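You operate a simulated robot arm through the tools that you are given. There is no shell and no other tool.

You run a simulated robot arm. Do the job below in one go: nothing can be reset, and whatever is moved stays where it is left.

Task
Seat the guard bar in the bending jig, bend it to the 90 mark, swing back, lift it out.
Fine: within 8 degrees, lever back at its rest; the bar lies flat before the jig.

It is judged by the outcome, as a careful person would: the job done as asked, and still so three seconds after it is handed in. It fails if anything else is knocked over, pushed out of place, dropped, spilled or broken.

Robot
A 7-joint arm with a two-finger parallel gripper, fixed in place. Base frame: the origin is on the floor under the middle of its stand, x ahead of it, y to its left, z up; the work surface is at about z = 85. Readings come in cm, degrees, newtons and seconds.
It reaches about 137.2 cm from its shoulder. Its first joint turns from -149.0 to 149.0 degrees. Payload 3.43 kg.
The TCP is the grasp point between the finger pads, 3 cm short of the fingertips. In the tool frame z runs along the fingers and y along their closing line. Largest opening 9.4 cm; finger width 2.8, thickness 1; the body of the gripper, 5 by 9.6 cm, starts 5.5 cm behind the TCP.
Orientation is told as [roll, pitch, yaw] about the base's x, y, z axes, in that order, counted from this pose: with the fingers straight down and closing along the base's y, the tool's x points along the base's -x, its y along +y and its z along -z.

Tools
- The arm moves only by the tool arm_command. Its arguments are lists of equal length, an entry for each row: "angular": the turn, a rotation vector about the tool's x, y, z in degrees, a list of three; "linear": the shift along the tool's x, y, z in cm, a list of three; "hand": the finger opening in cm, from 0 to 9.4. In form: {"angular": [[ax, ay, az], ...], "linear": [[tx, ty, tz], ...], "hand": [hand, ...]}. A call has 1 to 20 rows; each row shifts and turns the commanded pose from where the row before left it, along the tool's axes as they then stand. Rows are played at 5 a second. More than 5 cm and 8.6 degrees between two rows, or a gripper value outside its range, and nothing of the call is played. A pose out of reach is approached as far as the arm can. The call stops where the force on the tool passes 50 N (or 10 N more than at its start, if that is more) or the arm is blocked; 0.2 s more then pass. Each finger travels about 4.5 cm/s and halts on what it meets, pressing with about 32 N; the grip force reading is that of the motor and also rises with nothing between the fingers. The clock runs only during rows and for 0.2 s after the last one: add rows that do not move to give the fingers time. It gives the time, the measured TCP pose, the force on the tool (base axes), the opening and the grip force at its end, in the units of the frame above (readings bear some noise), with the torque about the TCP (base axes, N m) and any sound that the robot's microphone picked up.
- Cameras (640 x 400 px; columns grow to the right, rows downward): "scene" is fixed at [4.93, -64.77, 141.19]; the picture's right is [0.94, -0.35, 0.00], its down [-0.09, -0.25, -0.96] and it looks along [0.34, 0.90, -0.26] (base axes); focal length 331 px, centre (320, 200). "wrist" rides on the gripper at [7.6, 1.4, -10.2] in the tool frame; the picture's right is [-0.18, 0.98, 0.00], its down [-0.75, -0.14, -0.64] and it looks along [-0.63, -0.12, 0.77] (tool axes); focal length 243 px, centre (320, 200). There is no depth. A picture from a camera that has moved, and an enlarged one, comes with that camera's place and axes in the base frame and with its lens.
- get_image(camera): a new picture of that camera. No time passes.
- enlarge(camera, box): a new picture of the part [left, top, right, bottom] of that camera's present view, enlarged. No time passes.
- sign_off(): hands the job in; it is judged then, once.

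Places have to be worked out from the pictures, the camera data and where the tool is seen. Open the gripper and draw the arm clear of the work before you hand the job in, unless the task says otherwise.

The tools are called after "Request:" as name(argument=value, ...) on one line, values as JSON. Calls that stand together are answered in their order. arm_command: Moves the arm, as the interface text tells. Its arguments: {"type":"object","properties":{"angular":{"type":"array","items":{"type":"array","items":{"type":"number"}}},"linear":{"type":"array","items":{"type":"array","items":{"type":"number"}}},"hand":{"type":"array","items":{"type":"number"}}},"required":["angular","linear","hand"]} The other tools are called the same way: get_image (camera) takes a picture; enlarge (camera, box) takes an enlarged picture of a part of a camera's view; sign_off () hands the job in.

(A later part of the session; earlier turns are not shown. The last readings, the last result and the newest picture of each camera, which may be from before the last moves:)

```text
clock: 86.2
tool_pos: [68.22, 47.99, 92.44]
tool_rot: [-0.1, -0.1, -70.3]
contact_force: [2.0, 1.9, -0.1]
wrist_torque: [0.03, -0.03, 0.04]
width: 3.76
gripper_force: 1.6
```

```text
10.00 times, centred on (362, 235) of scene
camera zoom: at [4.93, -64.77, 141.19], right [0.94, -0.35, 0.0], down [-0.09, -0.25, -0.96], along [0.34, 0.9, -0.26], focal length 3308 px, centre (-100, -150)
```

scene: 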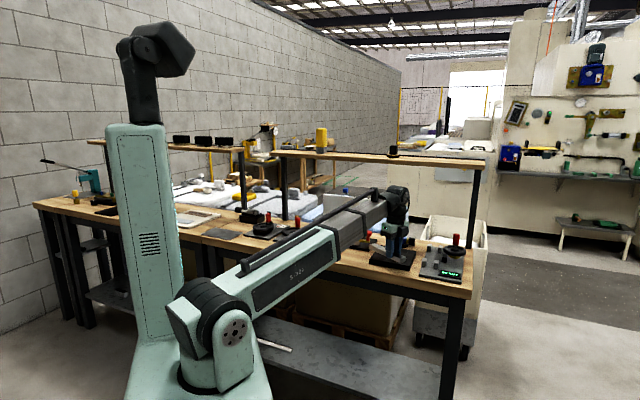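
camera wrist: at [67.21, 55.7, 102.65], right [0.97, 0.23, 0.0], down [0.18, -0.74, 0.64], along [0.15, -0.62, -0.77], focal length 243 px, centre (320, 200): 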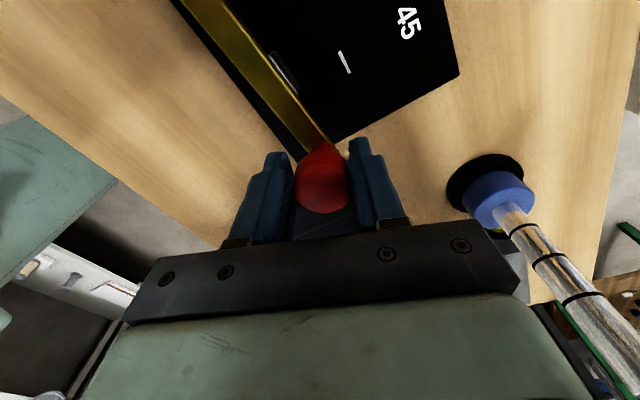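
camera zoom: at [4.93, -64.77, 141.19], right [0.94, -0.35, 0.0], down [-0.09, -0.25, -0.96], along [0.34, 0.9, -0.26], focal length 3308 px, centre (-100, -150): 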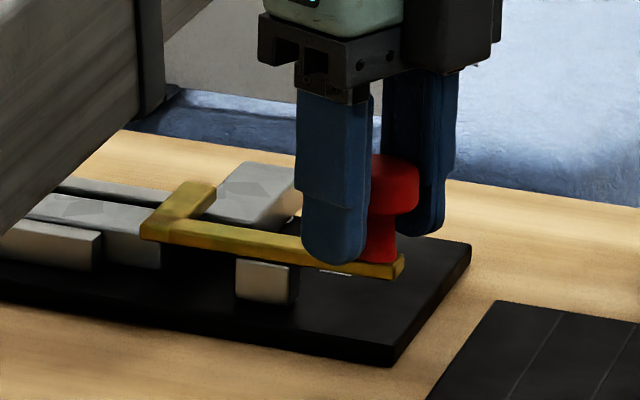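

Lever is against its rest stop. I relieve pressure, open, rise straight off the knob, and move left to view the bent bar from above.

Request:
arm_command(angular=[[0, 0, 0], [0, 0, 0], [0, 0, 0], [0, 0, 0], [0, 0, 0], [0, 0, 0], [0, 0, 0], [0, 0, 0], [0, 0, 0]], linear=[[0, 0.2, 0], [0, 0, 0], [0, 0, 0], [0, 0, -2], [0, 0, -2], [0, 0, -3], [0, 0, -3], [0, 0, -2], [0, 0, 0]], hand=[3.6, 5, 5, 5, 5, 5, 5, 5, 5])

Request:
enlarge(camera="scene", box=[322, 215, 386, 255])

Request:
get_image(camera="wrist")

```text
clock: 88.2
tool_pos: [68.46, 47.85, 104.19]
tool_rot: [-0.2, 0.0, -70.3]
contact_force: [0.1, -0.4, -0.9]
wrist_torque: [0.01, 0.0, -0.02]
width: 4.97
gripper_force: 0.1
```

```text
10.00 times, centred on (354, 235) of scene
camera zoom: at [4.93, -64.77, 141.19], right [0.94, -0.35, 0.0], down [-0.09, -0.25, -0.96], along [0.34, 0.9, -0.26], focal length 3308 px, centre (-20, -150)
```

zoom: 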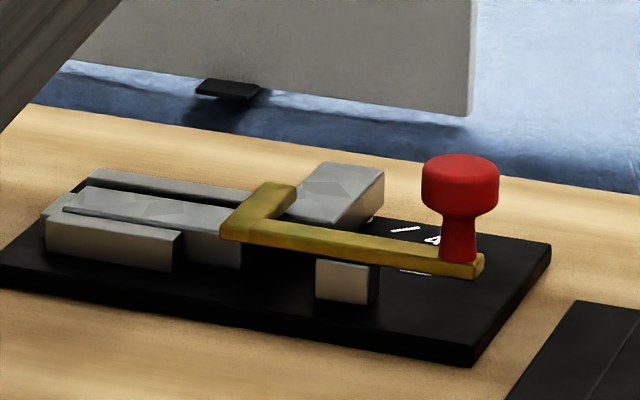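

```text
taken
camera wrist: at [67.18, 55.61, 114.68], right [0.99, 0.16, 0.0], down [0.12, -0.76, 0.64], along [0.1, -0.63, -0.77], focal length 243 px, centre (320, 200)
```

wrist: 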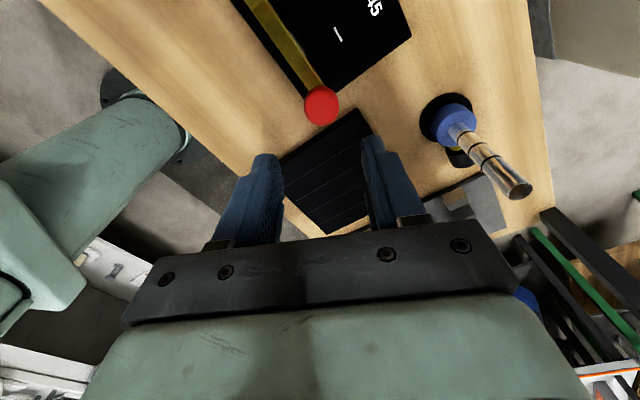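

I square the tool and move left at this height to view the bent bar from above.

Request:
arm_command(angular=[[0, 0, -6.3], [0, 0, -6.3], [0, 0, -6.3], [0, 0, -6.4], [0, 0, 0], [0, 0, 0], [0, 0, 0], [0, 0, 0], [0, 0, 0]], linear=[[0, 0, 0], [0, 0, 0], [0, 0, 0], [0, 0, 0], [4.2, -0.4, 0], [4.2, -0.4, 0], [4.2, -0.4, 0], [4.2, -0.4, 0], [0, 0, 0]], hand=[2, 0, 0, 0, 0, 0, 0, 0, 0])

Request:
enlarge(camera="wrist", box=[280, 20, 460, 200])

```text
clock: 90.2
tool_pos: [55.24, 58.79, 104.3]
tool_rot: [-0.1, 0.0, -45.1]
contact_force: [1.1, -0.1, 0.6]
wrist_torque: [0.04, 0.01, 0.01]
width: 0.01
gripper_force: 31.5
```

```text
2.22 times, centred on (370, 110) of wrist
camera zoom: at [50.86, 65.14, 114.69], right [0.83, 0.56, 0.0], down [0.43, -0.63, 0.64], along [0.36, -0.53, -0.77], focal length 539 px, centre (209, 400)
```

zoom: 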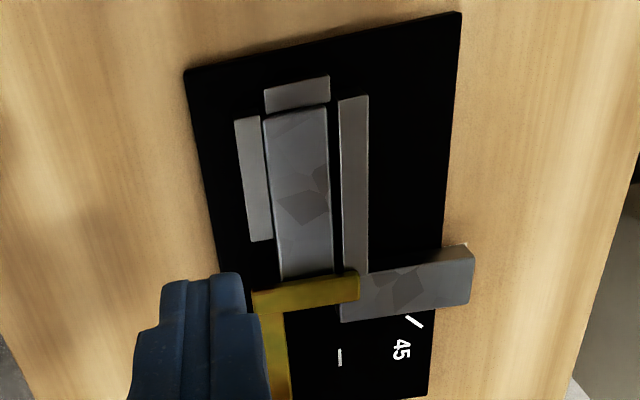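

The bend measures ≈90° (outer edge of the leg at constant u), lever at rest. To take it out I'll grip the short leg (closing along u), so I turn the tool 90° here in the open and move in line with the leg.

Request:
arm_command(angular=[[0, 0, -8.2], [0, 0, -8.2], [0, 0, -8.2], [0, 0, -8.2], [0, 0, -8.2], [0, 0, -8.2], [0, 0, -8.2], [0, 0, -8.2], [0, 0, -8.2], [0, 0, -8.2], [0, 0, -8.0], [0, 0, 0], [0, 0, 0], [0, 0, 0], [0, 0, 0]], linear=[[0, 0, 0], [0, 0, 0], [0, 0, 0], [0, 0, 0], [0, 0, 0], [0, 0, 0], [0, 0, 0], [0, 0, 0], [0, 0, 0], [0, 0, 0], [0, 0, 0], [0.8, -3, 0], [0.8, -3, 0], [0, -2.8, 0], [0, 0, 0]], hand=[0, 0, 0, 0, 0, 0, 0, 0, 0, 0, 5, 5, 5, 5, 5])

Request:
get_image(camera="wrist")

Request:
get_image(camera="scene")

```text
clock: 93.4
tool_pos: [60.24, 51.34, 104.29]
tool_rot: [-0.1, 0.2, 44.9]
contact_force: [1.1, 0.0, 0.3]
wrist_torque: [-0.01, 0.0, 0.02]
width: 4.99
gripper_force: 0.0
```

```text
taken
camera wrist: at [53.84, 46.93, 114.6], right [-0.56, 0.83, 0.0], down [0.63, 0.43, 0.64], along [0.53, 0.36, -0.77], focal length 243 px, centre (320, 200)
```

wrist: 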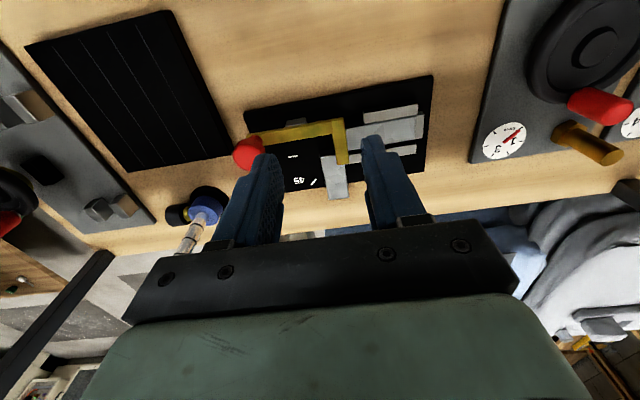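

```text
taken
```

scene: 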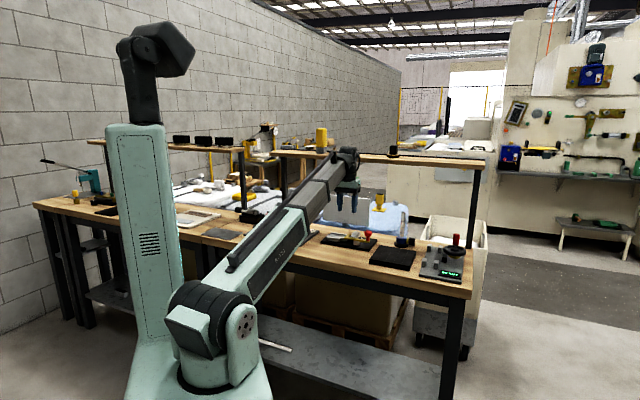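

Now the camera looks from the front over the jig. I enlarge to measure the leg position.

Request:
enlarge(camera="wrist", box=[220, 60, 440, 220])

```text
2.50 times, centred on (330, 140) of wrist
camera zoom: at [53.84, 46.93, 114.6], right [-0.56, 0.83, 0.0], down [0.63, 0.43, 0.64], along [0.53, 0.36, -0.77], focal length 606 px, centre (295, 350)
```

zoom: 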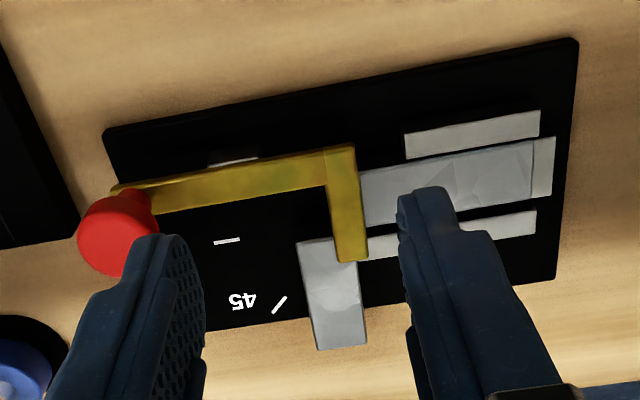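

Leg measured: u 4.9–7.7, v 86.5–93.7, centre u≈6.33. I descend in front, move back over it (tips above lever, wrist under the shelf) to v≈90.5.

Request:
arm_command(angular=[[0, 0, 0], [0, 0, 0], [0, 0, 0], [0, 0, 0], [0, 0, 0], [0, 0, 0], [0, 0, 0], [0, 0, 0]], linear=[[0, 0, 3.6], [0, 0, 3.6], [0, 0, 3.7], [-2.9, 0, 0], [-2.9, 0, 0], [-2.9, 0, 0], [-2.9, 0, 0], [0, 0, 0]], hand=[5, 5, 5, 5, 5, 5, 5, 5])

Request:
get_image(camera="wrist")

Request:
enlarge(camera="scene", box=[322, 205, 402, 255])

```text
clock: 95.2
tool_pos: [68.73, 59.52, 93.39]
tool_rot: [-0.1, -0.1, 45.0]
contact_force: [-0.1, 0.2, -0.4]
wrist_torque: [-0.01, 0.01, -0.01]
width: 4.99
gripper_force: 0.1
```

```text
taken
camera wrist: at [62.28, 55.16, 103.78], right [-0.56, 0.83, 0.0], down [0.63, 0.43, 0.64], along [0.53, 0.36, -0.77], focal length 243 px, centre (320, 200)
```

wrist: 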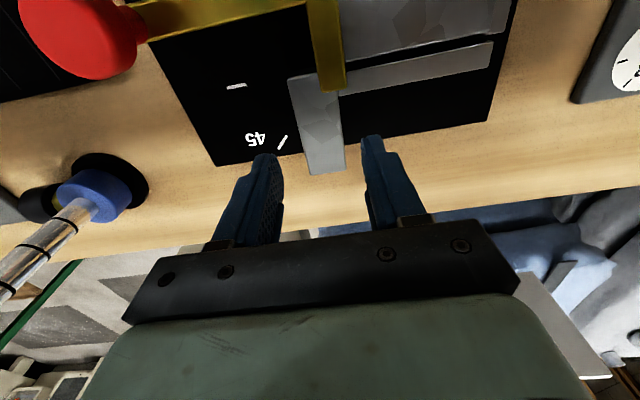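

```text
8.00 times, centred on (362, 230) of scene
camera zoom: at [4.93, -64.77, 141.19], right [0.94, -0.35, 0.0], down [-0.09, -0.25, -0.96], along [0.34, 0.9, -0.26], focal length 2646 px, centre (-16, -40)
```

zoom: 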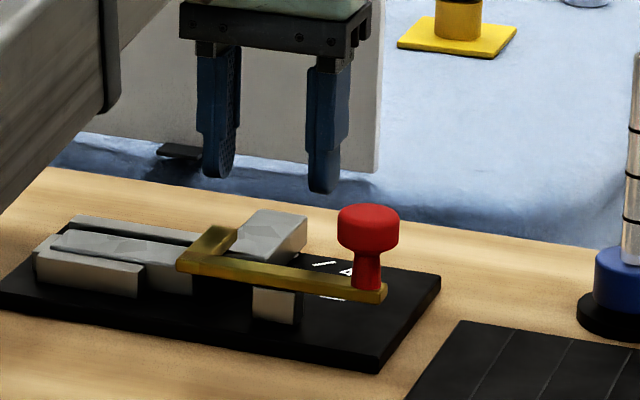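

Aligned over the leg. I lower to grip height and close on it.

Request:
arm_command(angular=[[0, 0, 0], [0, 0, 0], [0, 0, 0], [0, 0, 0], [0, 0, 0], [0, 0, 0], [0, 0, 0], [0, 0, 0]], linear=[[0, 0.17, 1.4], [0, 0, 1.4], [0, 0, 1.2], [0, 0, 0], [0, 0, 0], [0, 0, 0], [0, 0, 0], [0, 0, 0]], hand=[5, 5, 5, 5, 2.2, 2.2, 2.2, 2.2])

Request:
get_image(camera="wrist")

Request:
enlarge(camera="scene", box=[322, 215, 386, 255])

```text
clock: 97.0
tool_pos: [68.58, 59.62, 89.42]
tool_rot: [-0.1, 0.1, 44.8]
contact_force: [13.5, -11.8, -1.5]
wrist_torque: [-0.24, -0.35, 0.29]
width: 2.95
gripper_force: 32.1
```

```text
taken
camera wrist: at [62.12, 55.29, 99.73], right [-0.56, 0.83, 0.0], down [0.63, 0.43, 0.64], along [0.53, 0.36, -0.77], focal length 243 px, centre (320, 200)
```

wrist: 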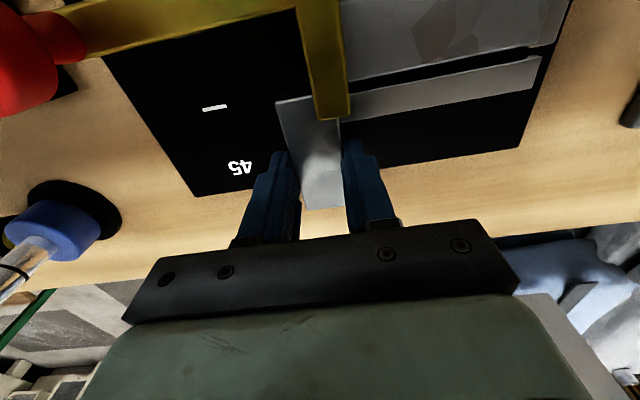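

```text
10.00 times, centred on (354, 235) of scene
camera zoom: at [4.93, -64.77, 141.19], right [0.94, -0.35, 0.0], down [-0.09, -0.25, -0.96], along [0.34, 0.9, -0.26], focal length 3308 px, centre (-20, -150)
```

zoom: 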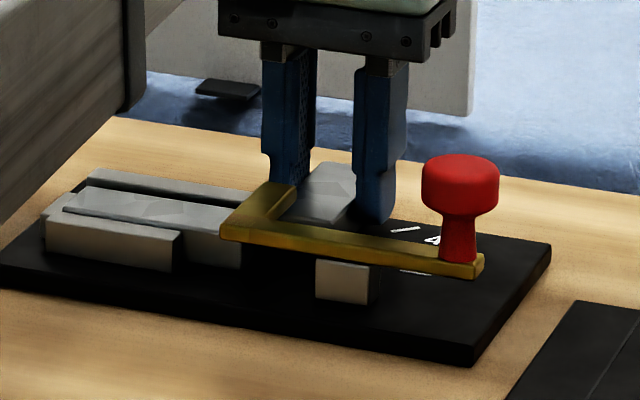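

Gripped (2.95 cm), but the gripper is pressing the bar against its stop (~18 N). I relieve that by moving 0.25 cm in +u and watch the force.

Request:
arm_command(angular=[[0, 0, 0], [0, 0, 0]], linear=[[0, -0.22, 0], [0, 0, 0]], hand=[2.2, 2.2])

```text
clock: 97.6
tool_pos: [68.63, 59.66, 89.42]
tool_rot: [0.1, 0.1, 44.9]
contact_force: [3.0, -0.2, -3.0]
wrist_torque: [0.04, -0.26, -0.33]
width: 2.94
gripper_force: 31.9
```

Force dropped to ~3 N. I continue in small +u steps with a slight shift away from the pusher, watching force and torque.

Request:
arm_command(angular=[[0, 0, 0], [0, 0, 0], [0, 0, 0]], linear=[[-0.05, -0.12, 0], [-0.05, -0.12, 0], [0, 0, 0]], hand=[2.2, 2.2, 2.2])

Request:
enlarge(camera="scene", box=[325, 230, 357, 250])

Request:
get_image(camera="wrist")

```text
clock: 98.4
tool_pos: [68.63, 59.66, 89.42]
tool_rot: [0.3, 0.2, 45.0]
contact_force: [-29.1, 12.6, -7.4]
wrist_torque: [0.18, 0.25, -0.76]
width: 2.9
gripper_force: 32.0
```

```text
16.00 times, centred on (341, 240) of scene
camera zoom: at [4.93, -64.77, 141.19], right [0.94, -0.35, 0.0], down [-0.09, -0.25, -0.96], along [0.34, 0.9, -0.26], focal length 5293 px, centre (-16, -440)
```

zoom: 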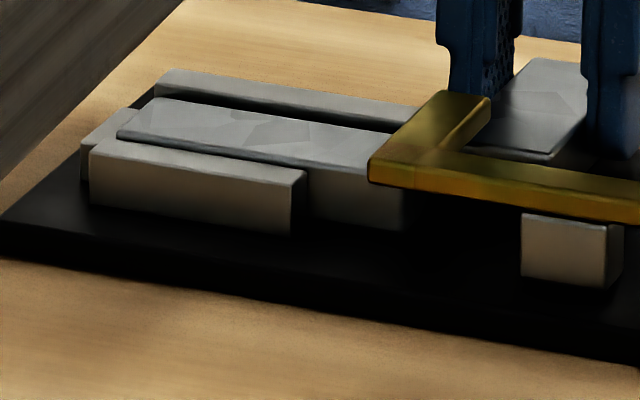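

```text
taken
camera wrist: at [62.25, 55.21, 99.76], right [-0.56, 0.83, 0.0], down [0.64, 0.43, 0.64], along [0.53, 0.36, -0.77], focal length 243 px, centre (320, 200)
```

wrist: 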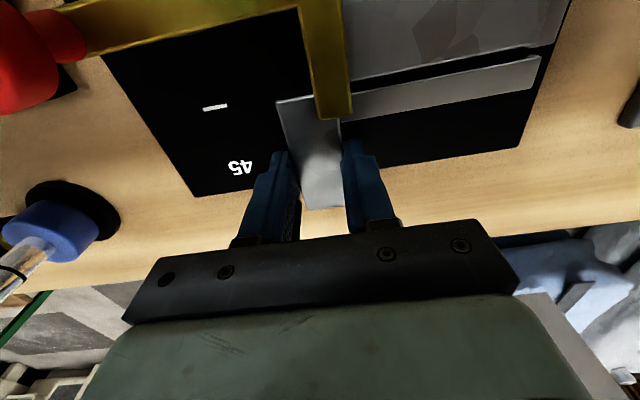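

The bar resists strongly in both +u and +v without moving, so I shouldn't pull harder on the bent leg. I relieve the load and check forces.

Request:
arm_command(angular=[[0, 0, 0], [0, 0, 0]], linear=[[0.1, 0.2, 0], [0, 0, 0]], hand=[2.2, 2.2])

Request:
enlarge(camera="wrist", box=[240, 0, 440, 220])

Request:
enlarge(camera="scene", box=[340, 230, 364, 245])

```text
clock: 99.0
tool_pos: [68.61, 59.56, 89.4]
tool_rot: [0.2, -0.1, 44.9]
contact_force: [-21.1, 12.3, -4.3]
wrist_torque: [0.12, 0.36, -0.67]
width: 2.92
gripper_force: 31.6
```

```text
1.82 times, centred on (340, 110) of wrist
camera zoom: at [62.21, 55.19, 99.75], right [-0.56, 0.83, 0.0], down [0.64, 0.43, 0.64], along [0.53, 0.36, -0.77], focal length 441 px, centre (284, 364)
```

zoom: 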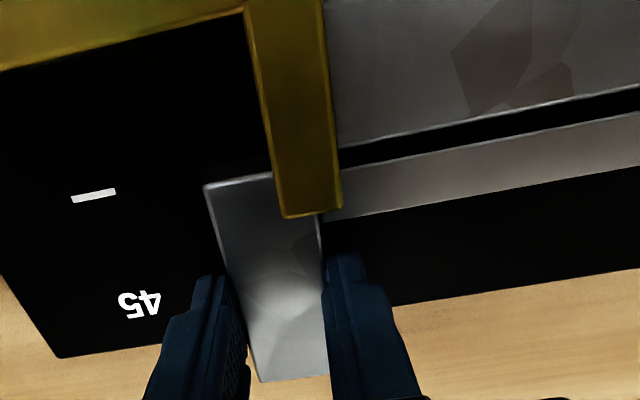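

```text
16.00 times, centred on (352, 238) of scene
camera zoom: at [4.93, -64.77, 141.19], right [0.94, -0.35, 0.0], down [-0.09, -0.25, -0.96], along [0.34, 0.9, -0.26], focal length 5293 px, centre (-192, -400)
```

zoom: 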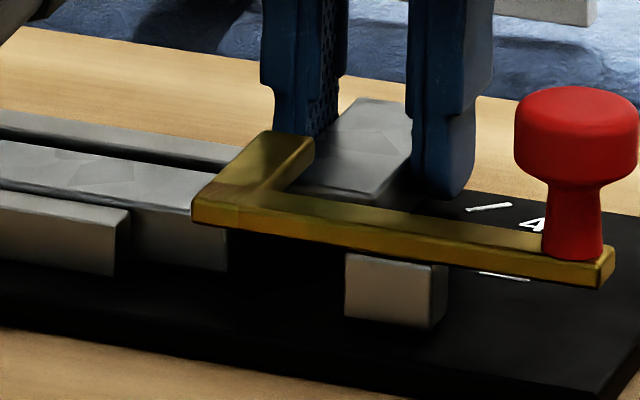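

The torque pattern suggests a drawer-type jam: pulling the leg far off the channel's axis wedges the bar. I release, and will instead push the leg's inner face right next to the corner with closed fingers, which loads it much less.

Request:
arm_command(angular=[[0, 0, 0], [0, 0, 0], [0, 0, 0], [0, 0, 0], [0, 0, 0], [0, 0, 0], [0, 0, 0]], linear=[[0, 0, 0], [0, 0, 0], [0, 0, 0], [0, 0, -1], [0, 0, -1], [0, 0, -1], [0, 0, 0]], hand=[4.4, 4.4, 4.4, 4.4, 4.4, 4.4, 4.4])

Request:
enlarge(camera="wrist", box=[200, 0, 480, 220])

Request:
enlarge(camera="scene", box=[325, 225, 373, 255])

```text
clock: 100.6
tool_pos: [68.92, 59.61, 92.43]
tool_rot: [-0.1, 0.1, 44.9]
contact_force: [0.5, -0.4, -1.0]
wrist_torque: [-0.01, -0.01, 0.02]
width: 4.39
gripper_force: 0.1
```

```text
1.82 times, centred on (340, 110) of wrist
camera zoom: at [62.41, 55.13, 102.83], right [-0.56, 0.83, 0.0], down [0.63, 0.43, 0.64], along [0.53, 0.36, -0.77], focal length 441 px, centre (284, 364)
```

zoom: 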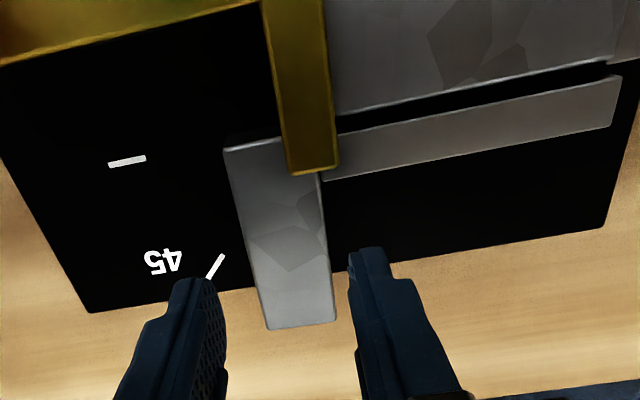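

```text
13.33 times, centred on (349, 240) of scene
camera zoom: at [4.93, -64.77, 141.19], right [0.94, -0.35, 0.0], down [-0.09, -0.25, -0.96], along [0.34, 0.9, -0.26], focal length 4410 px, centre (-67, -333)
```

zoom: 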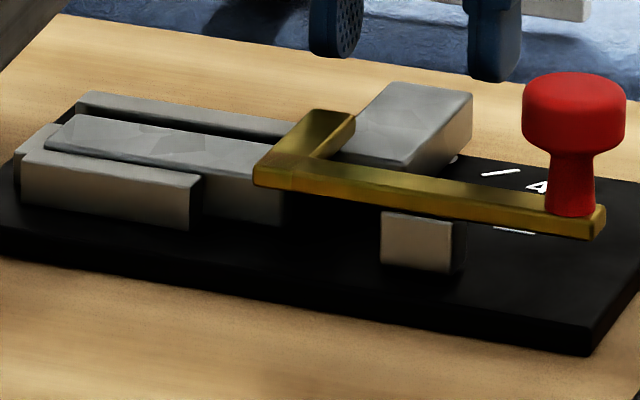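

Good view: leg at 88–89°, inner face at u≈4.8–4.9; back wall spans v 86.7–88.07. I close the fingers, move to the inner side of the leg just behind the back wall (u≈3.5, v≈89.65) and lower.

Request:
arm_command(angular=[[0, 0, 0], [0, 0, 0], [0, 0, 0], [0, 0, 0], [0, 0, 0], [0, 0, 0], [0, 0, 0]], linear=[[0.6, 1.5, 0], [0.63, 1.58, 0], [0, 0, 0], [0, 0, 1], [0, 0, 1], [0, 0, 1.05], [0, 0, 0]], hand=[0, 0, 0, 0, 0, 0, 0])

Request:
get_image(camera="wrist")

```text
clock: 102.2
tool_pos: [65.54, 60.78, 89.47]
tool_rot: [0.0, 0.1, 44.9]
contact_force: [0.2, -0.3, -0.5]
wrist_torque: [-0.01, -0.01, 0.02]
width: 0.01
gripper_force: 31.9
```

```text
taken
camera wrist: at [59.23, 56.4, 99.8], right [-0.56, 0.83, 0.0], down [0.63, 0.43, 0.64], along [0.53, 0.36, -0.77], focal length 243 px, centre (320, 200)
```

wrist: 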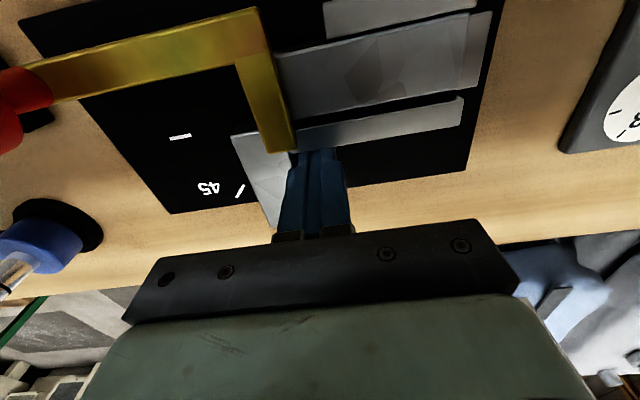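

In place. I push +u in small steps and watch the force.

Request:
arm_command(angular=[[0, 0, 0], [0, 0, 0], [0, 0, 0], [0, 0, 0], [0, 0, 0]], linear=[[-0.2, 0, 0], [0, -0.25, 0], [0, -0.15, 0], [0, -0.1, 0], [0, 0, 0]], hand=[0, 0, 0, 0, 0])

Request:
enlarge(camera="wrist", box=[200, 0, 480, 220])

```text
clock: 103.4
tool_pos: [66.18, 60.62, 89.39]
tool_rot: [0.0, 0.0, 44.9]
contact_force: [-2.3, 4.2, 1.9]
wrist_torque: [0.06, 0.04, 0.0]
width: 0.02
gripper_force: 31.6
```

```text
1.82 times, centred on (340, 110) of wrist
camera zoom: at [59.71, 56.19, 99.74], right [-0.56, 0.83, 0.0], down [0.63, 0.43, 0.64], along [0.53, 0.36, -0.77], focal length 441 px, centre (284, 364)
```

zoom: 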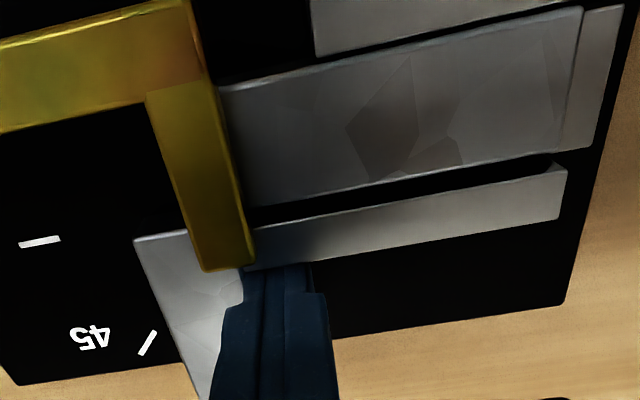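

Contact made (4.6 N). Continue gently.

Request:
arm_command(angular=[[0, 0, 0], [0, 0, 0], [0, 0, 0]], linear=[[0, -0.1, 0], [0, -0.1, 0], [0, 0, 0]], hand=[0, 0, 0])

Request:
enlarge(camera="wrist", box=[200, 0, 480, 220])

```text
clock: 104.2
tool_pos: [66.24, 60.55, 89.45]
tool_rot: [0.2, 0.2, 44.9]
contact_force: [-17.2, 12.2, -4.5]
wrist_torque: [0.35, 0.37, -0.25]
width: 0.02
gripper_force: 32.0
```

```text
1.82 times, centred on (340, 110) of wrist
camera zoom: at [59.8, 56.13, 99.75], right [-0.56, 0.83, 0.0], down [0.64, 0.43, 0.64], along [0.53, 0.36, -0.77], focal length 441 px, centre (284, 364)
```

zoom: 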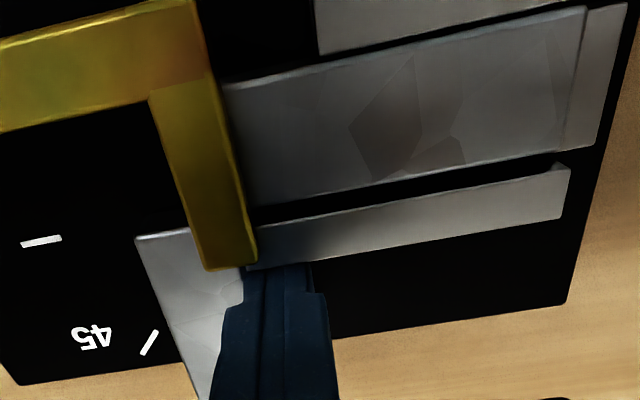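

Still held (21 N) without moving. I back off the force and compare the lever's present position with its initial rest image, in case it isn't fully home.

Request:
arm_command(angular=[[0, 0, 0], [0, 0, 0]], linear=[[0, 0.35, 0], [0, 0, 0]], hand=[0, 0])

Request:
enlarge(camera="scene", box=[345, 230, 377, 250])

Request:
enlarge(camera="scene", box=[322, 230, 354, 250])

```text
clock: 104.8
tool_pos: [66.17, 60.49, 89.39]
tool_rot: [0.0, 0.1, 44.7]
contact_force: [-6.0, 2.7, -1.9]
wrist_torque: [0.12, 0.15, -0.12]
width: 0.01
gripper_force: 31.8
```

```text
16.00 times, centred on (361, 240) of scene
camera zoom: at [4.93, -64.77, 141.19], right [0.94, -0.35, 0.0], down [-0.09, -0.25, -0.96], along [0.34, 0.9, -0.26], focal length 5293 px, centre (-336, -440)
```

zoom: 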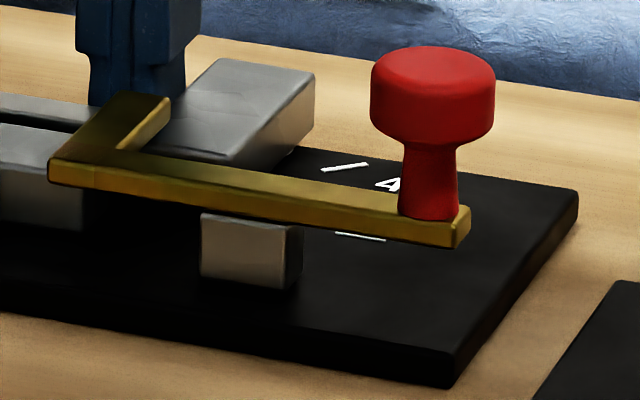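

```text
16.00 times, centred on (338, 240) of scene
camera zoom: at [4.93, -64.77, 141.19], right [0.94, -0.35, 0.0], down [-0.09, -0.25, -0.96], along [0.34, 0.9, -0.26], focal length 5293 px, centre (32, -440)
```

zoom: 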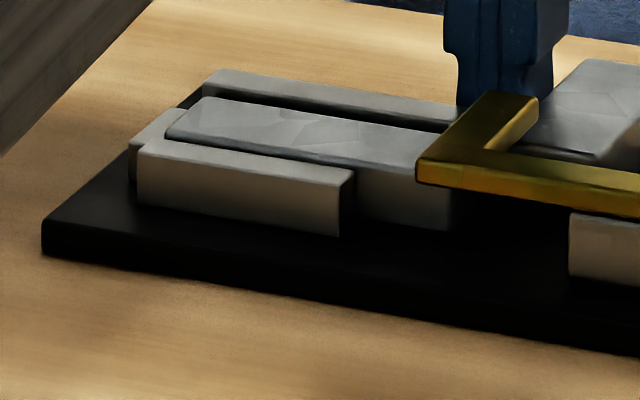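

Lever is exactly at its original rest position. To understand what holds the bar, I rise, open, and re-grip the leg carefully centred, then test a small lift.

Request:
arm_command(angular=[[0, 0, 0], [0, 0, 0], [0, 0, 0], [0, 0, 0], [0, 0, 0], [0, 0, 0], [0, 0, 0], [0, 0, 0]], linear=[[0, 0.3, 0], [0, 0, -1.5], [0, 0, -1.5], [-0.1, -1.5, 0], [-0.1, -1.5, 0], [0, 0, 0], [0, 0, 0], [0, 0, 0]], hand=[0, 0, 0, 2, 4.4, 4.4, 4.4, 4.4])

Request:
enlarge(camera="wrist", box=[200, 0, 480, 220])

```text
clock: 106.6
tool_pos: [68.35, 58.81, 92.41]
tool_rot: [0.0, -0.1, 45.0]
contact_force: [-0.1, 0.3, 0.0]
wrist_torque: [-0.04, 0.02, 0.02]
width: 4.43
gripper_force: 0.1
```

```text
1.82 times, centred on (340, 110) of wrist
camera zoom: at [61.83, 54.48, 102.71], right [-0.56, 0.83, 0.0], down [0.63, 0.43, 0.64], along [0.53, 0.36, -0.77], focal length 441 px, centre (284, 364)
```

zoom: 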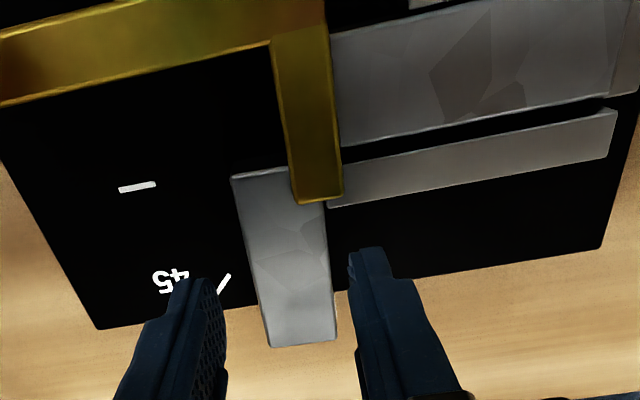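

The leg has opened about 1.5° from that push (now ≈87°), so no more sideways pushing there. I centre on the leg, lower, grip and test a small vertical lift instead.

Request:
arm_command(angular=[[0, 0, 0], [0, 0, 0], [0, 0, 0], [0, 0, 0], [0, 0, 0], [0, 0, 0], [0, 0, 0], [0, 0, 0]], linear=[[0, 0.39, 0], [0, 0, 1], [0, 0, 1], [0, 0, 0.95], [0, 0, 0], [0, 0, 0], [0, 0, 0], [0, 0, 0]], hand=[4.4, 4.4, 4.4, 4.4, 2.2, 2.2, 2.2, 2.2])

```text
clock: 108.4
tool_pos: [68.06, 59.23, 89.36]
tool_rot: [-0.1, 0.0, 44.9]
contact_force: [15.5, -8.6, -0.9]
wrist_torque: [-0.17, -0.46, 0.16]
width: 2.94
gripper_force: 32.1
```

Grip shows ~17 N sideways preload; I null it by 0.2 cm and then lift 0.2 cm to see the vertical response.

Request:
arm_command(angular=[[0, 0, 0], [0, 0, 0]], linear=[[0, -0.18, 0], [0, 0, 0]], hand=[2.2, 2.2])

Request:
arm_command(angular=[[0, 0, 0], [0, 0, 0], [0, 0, 0]], linear=[[0, 0, -0.1], [0, 0, -0.1], [0, 0, 0]], hand=[2.2, 2.2, 2.2])

Request:
enlarge(camera="scene", box=[325, 225, 373, 255])

```text
clock: 109.0
tool_pos: [68.0, 59.23, 89.26]
tool_rot: [-0.1, 0.0, 44.9]
contact_force: [14.6, -0.3, -6.8]
wrist_torque: [0.17, -0.65, 0.05]
width: 2.92
gripper_force: 31.8
```

```text
clock: 109.8
tool_pos: [68.04, 59.04, 89.47]
tool_rot: [0.0, 0.2, 44.9]
contact_force: [11.5, 0.2, -23.5]
wrist_torque: [0.29, -0.44, 0.06]
width: 2.95
gripper_force: 32.2
```

```text
13.33 times, centred on (349, 240) of scene
camera zoom: at [4.93, -64.77, 141.19], right [0.94, -0.35, 0.0], down [-0.09, -0.25, -0.96], along [0.34, 0.9, -0.26], focal length 4410 px, centre (-67, -333)
```

zoom: 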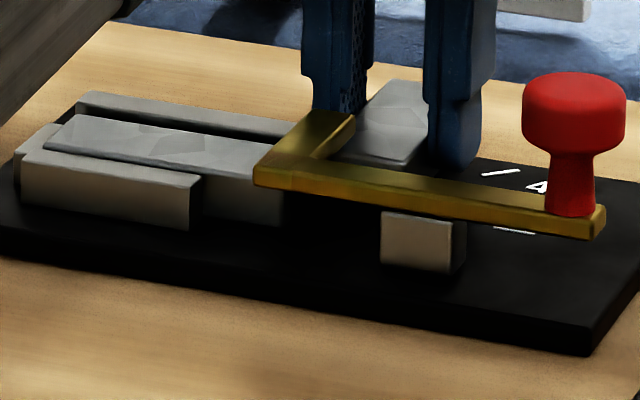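

The bar resists lifting too (23 N), like a snap/magnetic seat. Vertical force doesn't affect the bend, so I keep lifting in small steps to break it loose, watching the bar.

Request:
arm_command(angular=[[0, 0, 0], [0, 0, 0], [0, 0, 0]], linear=[[0, -0.1, -0.08], [0, 0, -0.08], [0, 0, 0]], hand=[2.2, 2.2, 2.2])

Request:
enlarge(camera="scene", box=[325, 225, 373, 255])

Request:
enlarge(camera="wrist", box=[200, 0, 480, 220])

```text
clock: 110.6
tool_pos: [67.92, 59.08, 89.75]
tool_rot: [0.1, 0.3, 44.9]
contact_force: [-3.6, 3.0, -23.8]
wrist_torque: [0.26, -0.19, -0.08]
width: 2.94
gripper_force: 31.7
```

```text
13.33 times, centred on (349, 240) of scene
camera zoom: at [4.93, -64.77, 141.19], right [0.94, -0.35, 0.0], down [-0.09, -0.25, -0.96], along [0.34, 0.9, -0.26], focal length 4410 px, centre (-67, -333)
```

zoom: 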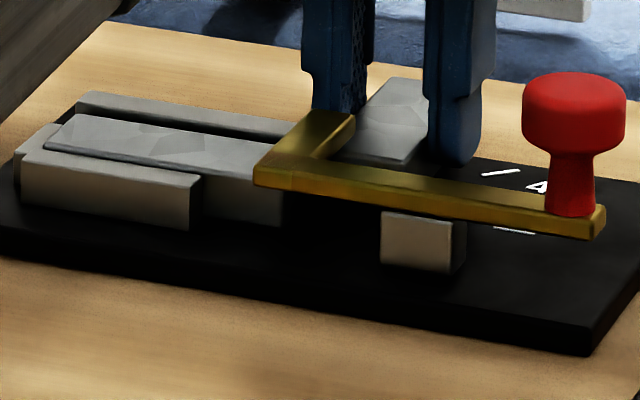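

```text
1.82 times, centred on (340, 110) of wrist
camera zoom: at [61.64, 54.7, 100.01], right [-0.56, 0.83, 0.0], down [0.64, 0.43, 0.64], along [0.53, 0.36, -0.77], focal length 441 px, centre (284, 364)
```

zoom: 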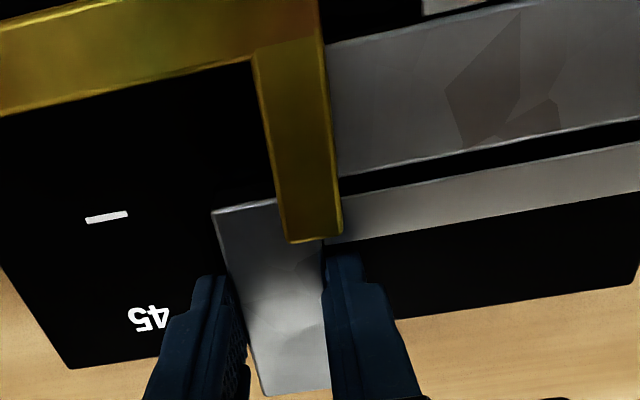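

Pads slip at ~24 N lift, and the bar stays put. I release and get close-up views of the left end and the pivot to find what grips it.

Request:
arm_command(angular=[[0, 0, 0], [0, 0, 0], [0, 0, 0], [0, 0, 0], [0, 0, 0], [0, 0, 0], [0, 0, 0], [0, 0, 0], [0, 0, 0], [0, 0, 0], [0, 0, 0]], linear=[[0, 0, 0], [0, 0, 0], [0, 0, 0], [0, 0, -1.2], [0, 0, -1.2], [0, 0, -1.2], [2.5, 0, 0], [2.5, 0, 0], [2.5, 0, 0], [2.5, 0, 0], [0, 0, 0]], hand=[4.4, 4.4, 4.4, 4.4, 4.4, 4.4, 4.4, 4.4, 4.4, 4.4, 4.4])

Request:
get_image(camera="wrist")

Request:
enlarge(camera="scene", box=[325, 225, 373, 255])

```text
clock: 113.0
tool_pos: [61.03, 51.92, 93.43]
tool_rot: [-0.1, 0.0, 44.8]
contact_force: [-0.2, -0.4, -0.1]
wrist_torque: [0.0, 0.0, 0.01]
width: 4.37
gripper_force: 0.0
```

```text
taken
camera wrist: at [54.67, 47.66, 103.78], right [-0.56, 0.83, 0.0], down [0.63, 0.43, 0.64], along [0.53, 0.36, -0.77], focal length 243 px, centre (320, 200)
```

wrist: 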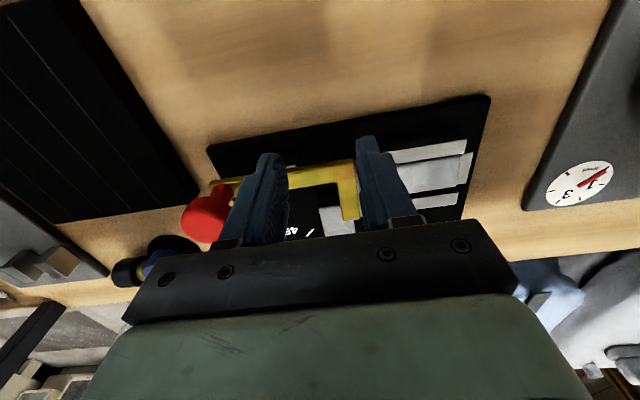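

```text
13.33 times, centred on (349, 240) of scene
camera zoom: at [4.93, -64.77, 141.19], right [0.94, -0.35, 0.0], down [-0.09, -0.25, -0.96], along [0.34, 0.9, -0.26], focal length 4410 px, centre (-67, -333)
```

zoom: 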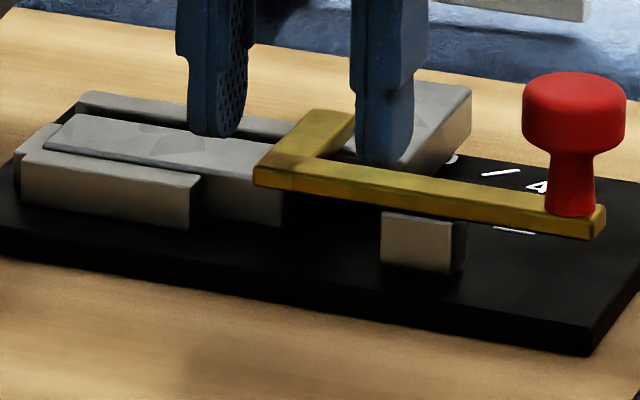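

Bar sits flat on the plate. I turn the tool back and look closely at the bar's left end and stop from the left.

Request:
arm_command(angular=[[0, 0, 0], [0, 0, 0], [0, 0, 8.2], [0, 0, 8.2], [0, 0, 8.2], [0, 0, 8.2], [0, 0, 8.2], [0, 0, 8.2], [0, 0, 8.2], [0, 0, 8.2], [0, 0, 8.2], [0, 0, 8.2], [0, 0, 8.0], [0, 0, 0], [0, 0, 0], [0, 0, 0]], linear=[[0, 2, -2], [0, 2, -2], [0, 0, 0], [0, 0, 0], [0, 0, 0], [0, 0, 0], [0, 0, 0], [0, 0, 0], [0, 0, 0], [0, 0, 0], [0, 0, 0], [0, 0, 0], [0, 0, 0], [2, 1.5, 0.5], [2, 1.5, 0.5], [0, 0, 0]], hand=[9, 9, 9, 9, 9, 9, 9, 9, 9, 9, 9, 9, 9, 9, 9, 9])

Request:
get_image(camera="wrist")

Request:
enlarge(camera="wrist", box=[280, 60, 400, 200])

```text
clock: 116.4
tool_pos: [57.41, 59.87, 96.32]
tool_rot: [0.0, -0.1, -45.2]
contact_force: [0.0, 0.9, 0.8]
wrist_torque: [0.04, 0.03, -0.01]
width: 9.0
gripper_force: 0.0
```

```text
taken
camera wrist: at [53.05, 66.19, 106.66], right [0.83, 0.56, 0.0], down [0.43, -0.63, 0.64], along [0.36, -0.53, -0.77], focal length 243 px, centre (320, 200)
```

wrist: 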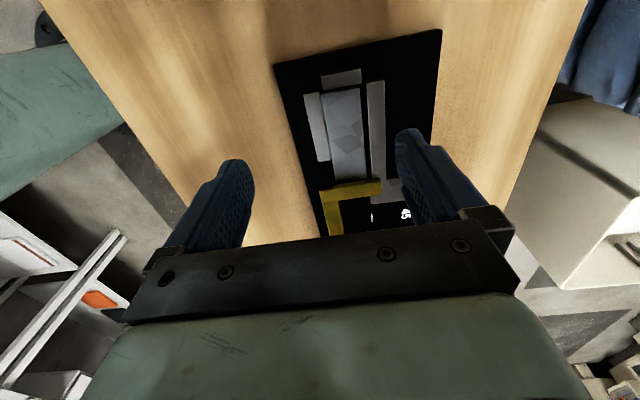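

```text
2.86 times, centred on (340, 130) of wrist
camera zoom: at [53.05, 66.19, 106.66], right [0.83, 0.56, 0.0], down [0.43, -0.63, 0.64], along [0.36, -0.53, -0.77], focal length 693 px, centre (263, 400)
```

zoom: 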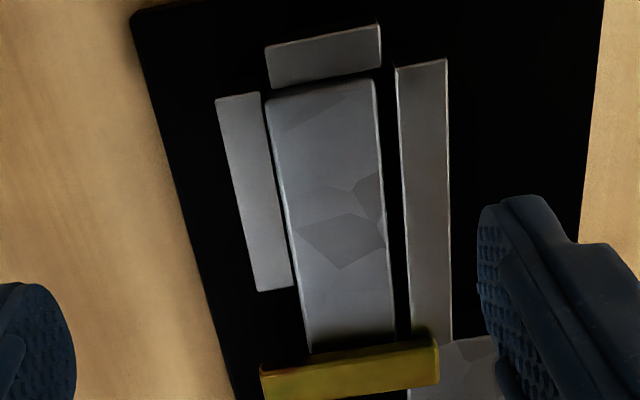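

There's a ~0.2 cm gap at the stop now, so the bar did creep a little under load. I test whether it creeps under a gentle sustained push: closed fingers against the leg's inner face next to the corner, low force to protect the bend.

Request:
arm_command(angular=[[0, 0, 0], [0, 0, 0], [0, 0, 0], [0, 0, 0], [0, 0, 0], [0, 0, 0], [0, 0, 0], [0, 0, 0], [0, 0, 0]], linear=[[0, 0, 0], [0, 0, 1.5], [0, 0, 1.4], [-2.1, 3.1, 0], [-2.1, 3.2, 0], [0, 0, 1.4], [0, 0, 1.4], [0, 0, 1.2], [0, 0, 0]], hand=[0, 0, 0, 0, 0, 0, 0, 0, 0])

Request:
get_image(camera="wrist")

```text
clock: 118.4
tool_pos: [64.93, 61.16, 89.32]
tool_rot: [-0.1, 0.0, -45.1]
contact_force: [0.0, -0.2, 0.1]
wrist_torque: [0.03, 0.0, 0.0]
width: 0.0
gripper_force: 31.8
```

```text
taken
camera wrist: at [60.51, 67.5, 99.6], right [0.83, 0.56, 0.0], down [0.43, -0.63, 0.64], along [0.36, -0.53, -0.77], focal length 243 px, centre (320, 200)
```

wrist: 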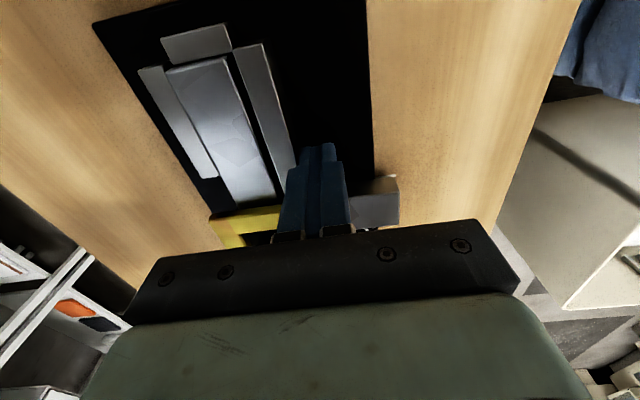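

In position. I approach to light contact and then hold to see if the bar creeps.

Request:
arm_command(angular=[[0, 0, 0], [0, 0, 0], [0, 0, 0], [0, 0, 0], [0, 0, 0]], linear=[[-0.3, 0.12, 0], [-0.25, 0, 0], [-0.1, 0, 0], [-0.08, 0, 0], [0, 0, 0]], hand=[0, 0, 0, 0, 0])

Request:
arm_command(angular=[[0, 0, 0], [0, 0, 0], [0, 0, 0], [0, 0, 0], [0, 0, 0]], linear=[[-0.06, 0, 0], [0, 0, 0], [0, 0, 0], [0, 0, 0], [0, 0, 0]], hand=[0, 0, 0, 0, 0])

```text
clock: 119.6
tool_pos: [65.46, 60.63, 89.37]
tool_rot: [-0.1, 0.0, -45.1]
contact_force: [-0.7, -0.8, -0.1]
wrist_torque: [-0.01, -0.01, 0.0]
width: 0.02
gripper_force: 31.8
```

```text
clock: 120.8
tool_pos: [65.56, 60.58, 89.41]
tool_rot: [-0.1, 0.0, -45.0]
contact_force: [-1.2, 1.0, -0.3]
wrist_torque: [0.0, 0.0, -0.01]
width: 0.02
gripper_force: 32.6
```

Barely touching (1.6 N). Increase a little and hold.

Request:
arm_command(angular=[[0, 0, 0], [0, 0, 0], [0, 0, 0], [0, 0, 0], [0, 0, 0]], linear=[[-0.1, 0, 0], [0, 0, 0], [0, 0, 0], [0, 0, 0], [0, 0, 0]], hand=[0, 0, 0, 0, 0])

Request:
arm_command(angular=[[0, 0, 0], [0, 0, 0], [0, 0, 0], [0, 0, 0], [0, 0, 0], [0, 0, 0], [0, 0, 0], [0, 0, 0], [0, 0, 0], [0, 0, 0]], linear=[[0, 0, 0], [0, 0, 0], [0, 0, 0], [0, 0, 0], [0, 0, 0], [0, 0, 0], [0, 0, 0], [0, 0, 0], [0, 0, 0], [0, 0, 0]], hand=[0, 0, 0, 0, 0, 0, 0, 0, 0, 0])

```text
clock: 122.0
tool_pos: [65.49, 60.75, 89.49]
tool_rot: [0.0, -0.1, -45.1]
contact_force: [-8.5, 6.5, -0.5]
wrist_torque: [0.14, 0.21, -0.03]
width: 0.02
gripper_force: 31.6
```

```text
clock: 124.2
tool_pos: [65.55, 60.59, 89.48]
tool_rot: [-0.2, -0.1, -45.1]
contact_force: [-11.9, 9.2, -3.0]
wrist_torque: [0.25, 0.31, 0.02]
width: 0.0
gripper_force: 32.1
```

No creep: it is a static hold of well over 15 N. From here the camera is close to the left end, so I zoom there to see how the bar sits against the stop and walls.

Request:
enlarge(camera="wrist", box=[120, 0, 320, 130])

Request:
enlarge(camera="wrist", box=[150, 10, 250, 80])

```text
3.08 times, centred on (220, 65) of wrist
camera zoom: at [61.16, 67.01, 99.78], right [0.83, 0.56, 0.0], down [0.43, -0.63, 0.64], along [0.36, -0.53, -0.77], focal length 746 px, centre (628, 615)
```

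zoom: 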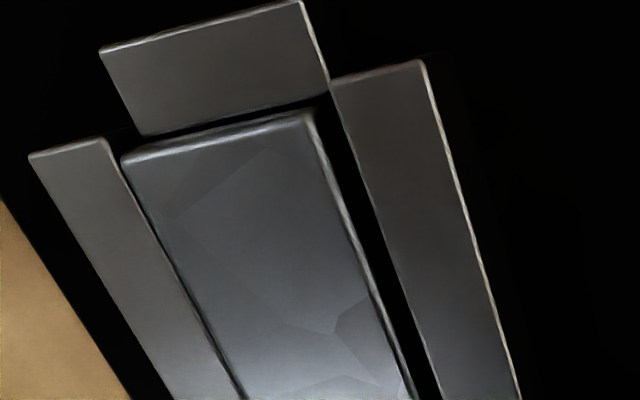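

```text
5.71 times, centred on (200, 45) of wrist
camera zoom: at [61.16, 67.01, 99.78], right [0.83, 0.56, 0.0], down [0.43, -0.63, 0.64], along [0.36, -0.53, -0.77], focal length 1386 px, centre (1006, 1086)
```

zoom: 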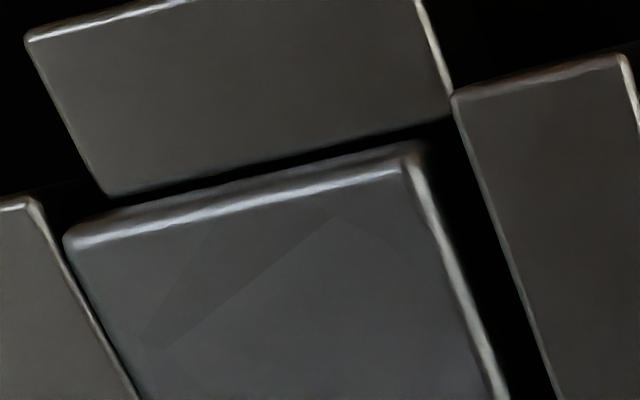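

The close-up shows nothing visible clamping it, just contact along the front wall. I'll re-grip the leg as close to the corner as possible (v≈89.6), where the pads can resist the opening moment best, and pull harder but stepwise. First rise and turn the tool 90°.

Request:
arm_command(angular=[[0, 0, 0], [0, 0, 0], [0, 0, 0], [0, 0, 0], [0, 0, -8.2], [0, 0, -8.2], [0, 0, -8.2], [0, 0, -8.2], [0, 0, -8.2], [0, 0, -8.2], [0, 0, -8.2], [0, 0, -8.2], [0, 0, -8.2], [0, 0, -8.2], [0, 0, -8.1], [0, 0, 0]], linear=[[0.4, 0, 0], [0, 0, -1.3], [0, 0, -1.3], [0, 0, -1.2], [-0.3, 0, 0], [-0.3, 0, 0], [-0.3, 0, 0], [0, 0, 0], [0, 0, 0], [0, 0, 0], [0, 0, 0], [0, 0, 0], [0, 0, 0], [0, 0, 0], [0, 0, 0], [0, 0, 0]], hand=[0, 0, 0, 0, 2, 4.4, 4.4, 4.4, 4.4, 4.4, 4.4, 4.4, 4.4, 4.4, 4.4, 4.4])

Request:
enlarge(camera="wrist", box=[180, 0, 460, 220])

```text
clock: 127.6
tool_pos: [66.04, 60.43, 93.23]
tool_rot: [0.0, 0.0, 45.1]
contact_force: [0.3, 0.3, -0.2]
wrist_torque: [0.01, 0.02, 0.02]
width: 4.37
gripper_force: 0.0
```

```text
1.82 times, centred on (320, 110) of wrist
camera zoom: at [59.61, 55.96, 103.6], right [-0.57, 0.82, 0.0], down [0.63, 0.43, 0.64], along [0.53, 0.36, -0.77], focal length 441 px, centre (320, 364)
```

zoom: 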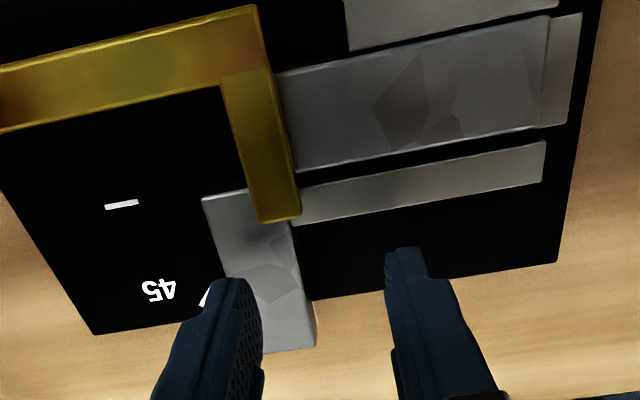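

I shift over the leg (u≈6.3, v≈89.55), lower and grip.

Request:
arm_command(angular=[[0, 0, 0], [0, 0, 0], [0, 0, 0], [0, 0, 0], [0, 0, 0], [0, 0, 0], [0, 0, 0], [0, 0, 0], [0, 0, 0]], linear=[[-0.06, -1.17, 0], [-0.06, -1.17, 0], [0, 0, 1.3], [0, 0, 1.3], [0, 0, 1.2], [0, 0, 0], [0, 0, 0], [0, 0, 0], [0, 0, 0]], hand=[4.4, 4.4, 4.4, 4.4, 4.4, 2.2, 2.2, 2.2, 2.2])

Request:
enlarge(camera="wrist", box=[180, 0, 460, 220])

```text
clock: 129.6
tool_pos: [67.54, 58.72, 89.4]
tool_rot: [-0.1, 0.1, 44.9]
contact_force: [12.1, -11.5, -2.4]
wrist_torque: [-0.19, -0.46, 0.14]
width: 2.93
gripper_force: 32.2
```

```text
1.82 times, centred on (320, 110) of wrist
camera zoom: at [61.28, 54.39, 99.76], right [-0.56, 0.83, 0.0], down [0.63, 0.43, 0.64], along [0.53, 0.36, -0.77], focal length 441 px, centre (320, 364)
```

zoom: 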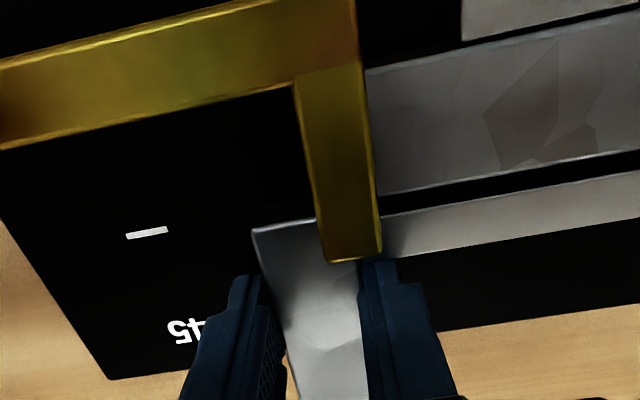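

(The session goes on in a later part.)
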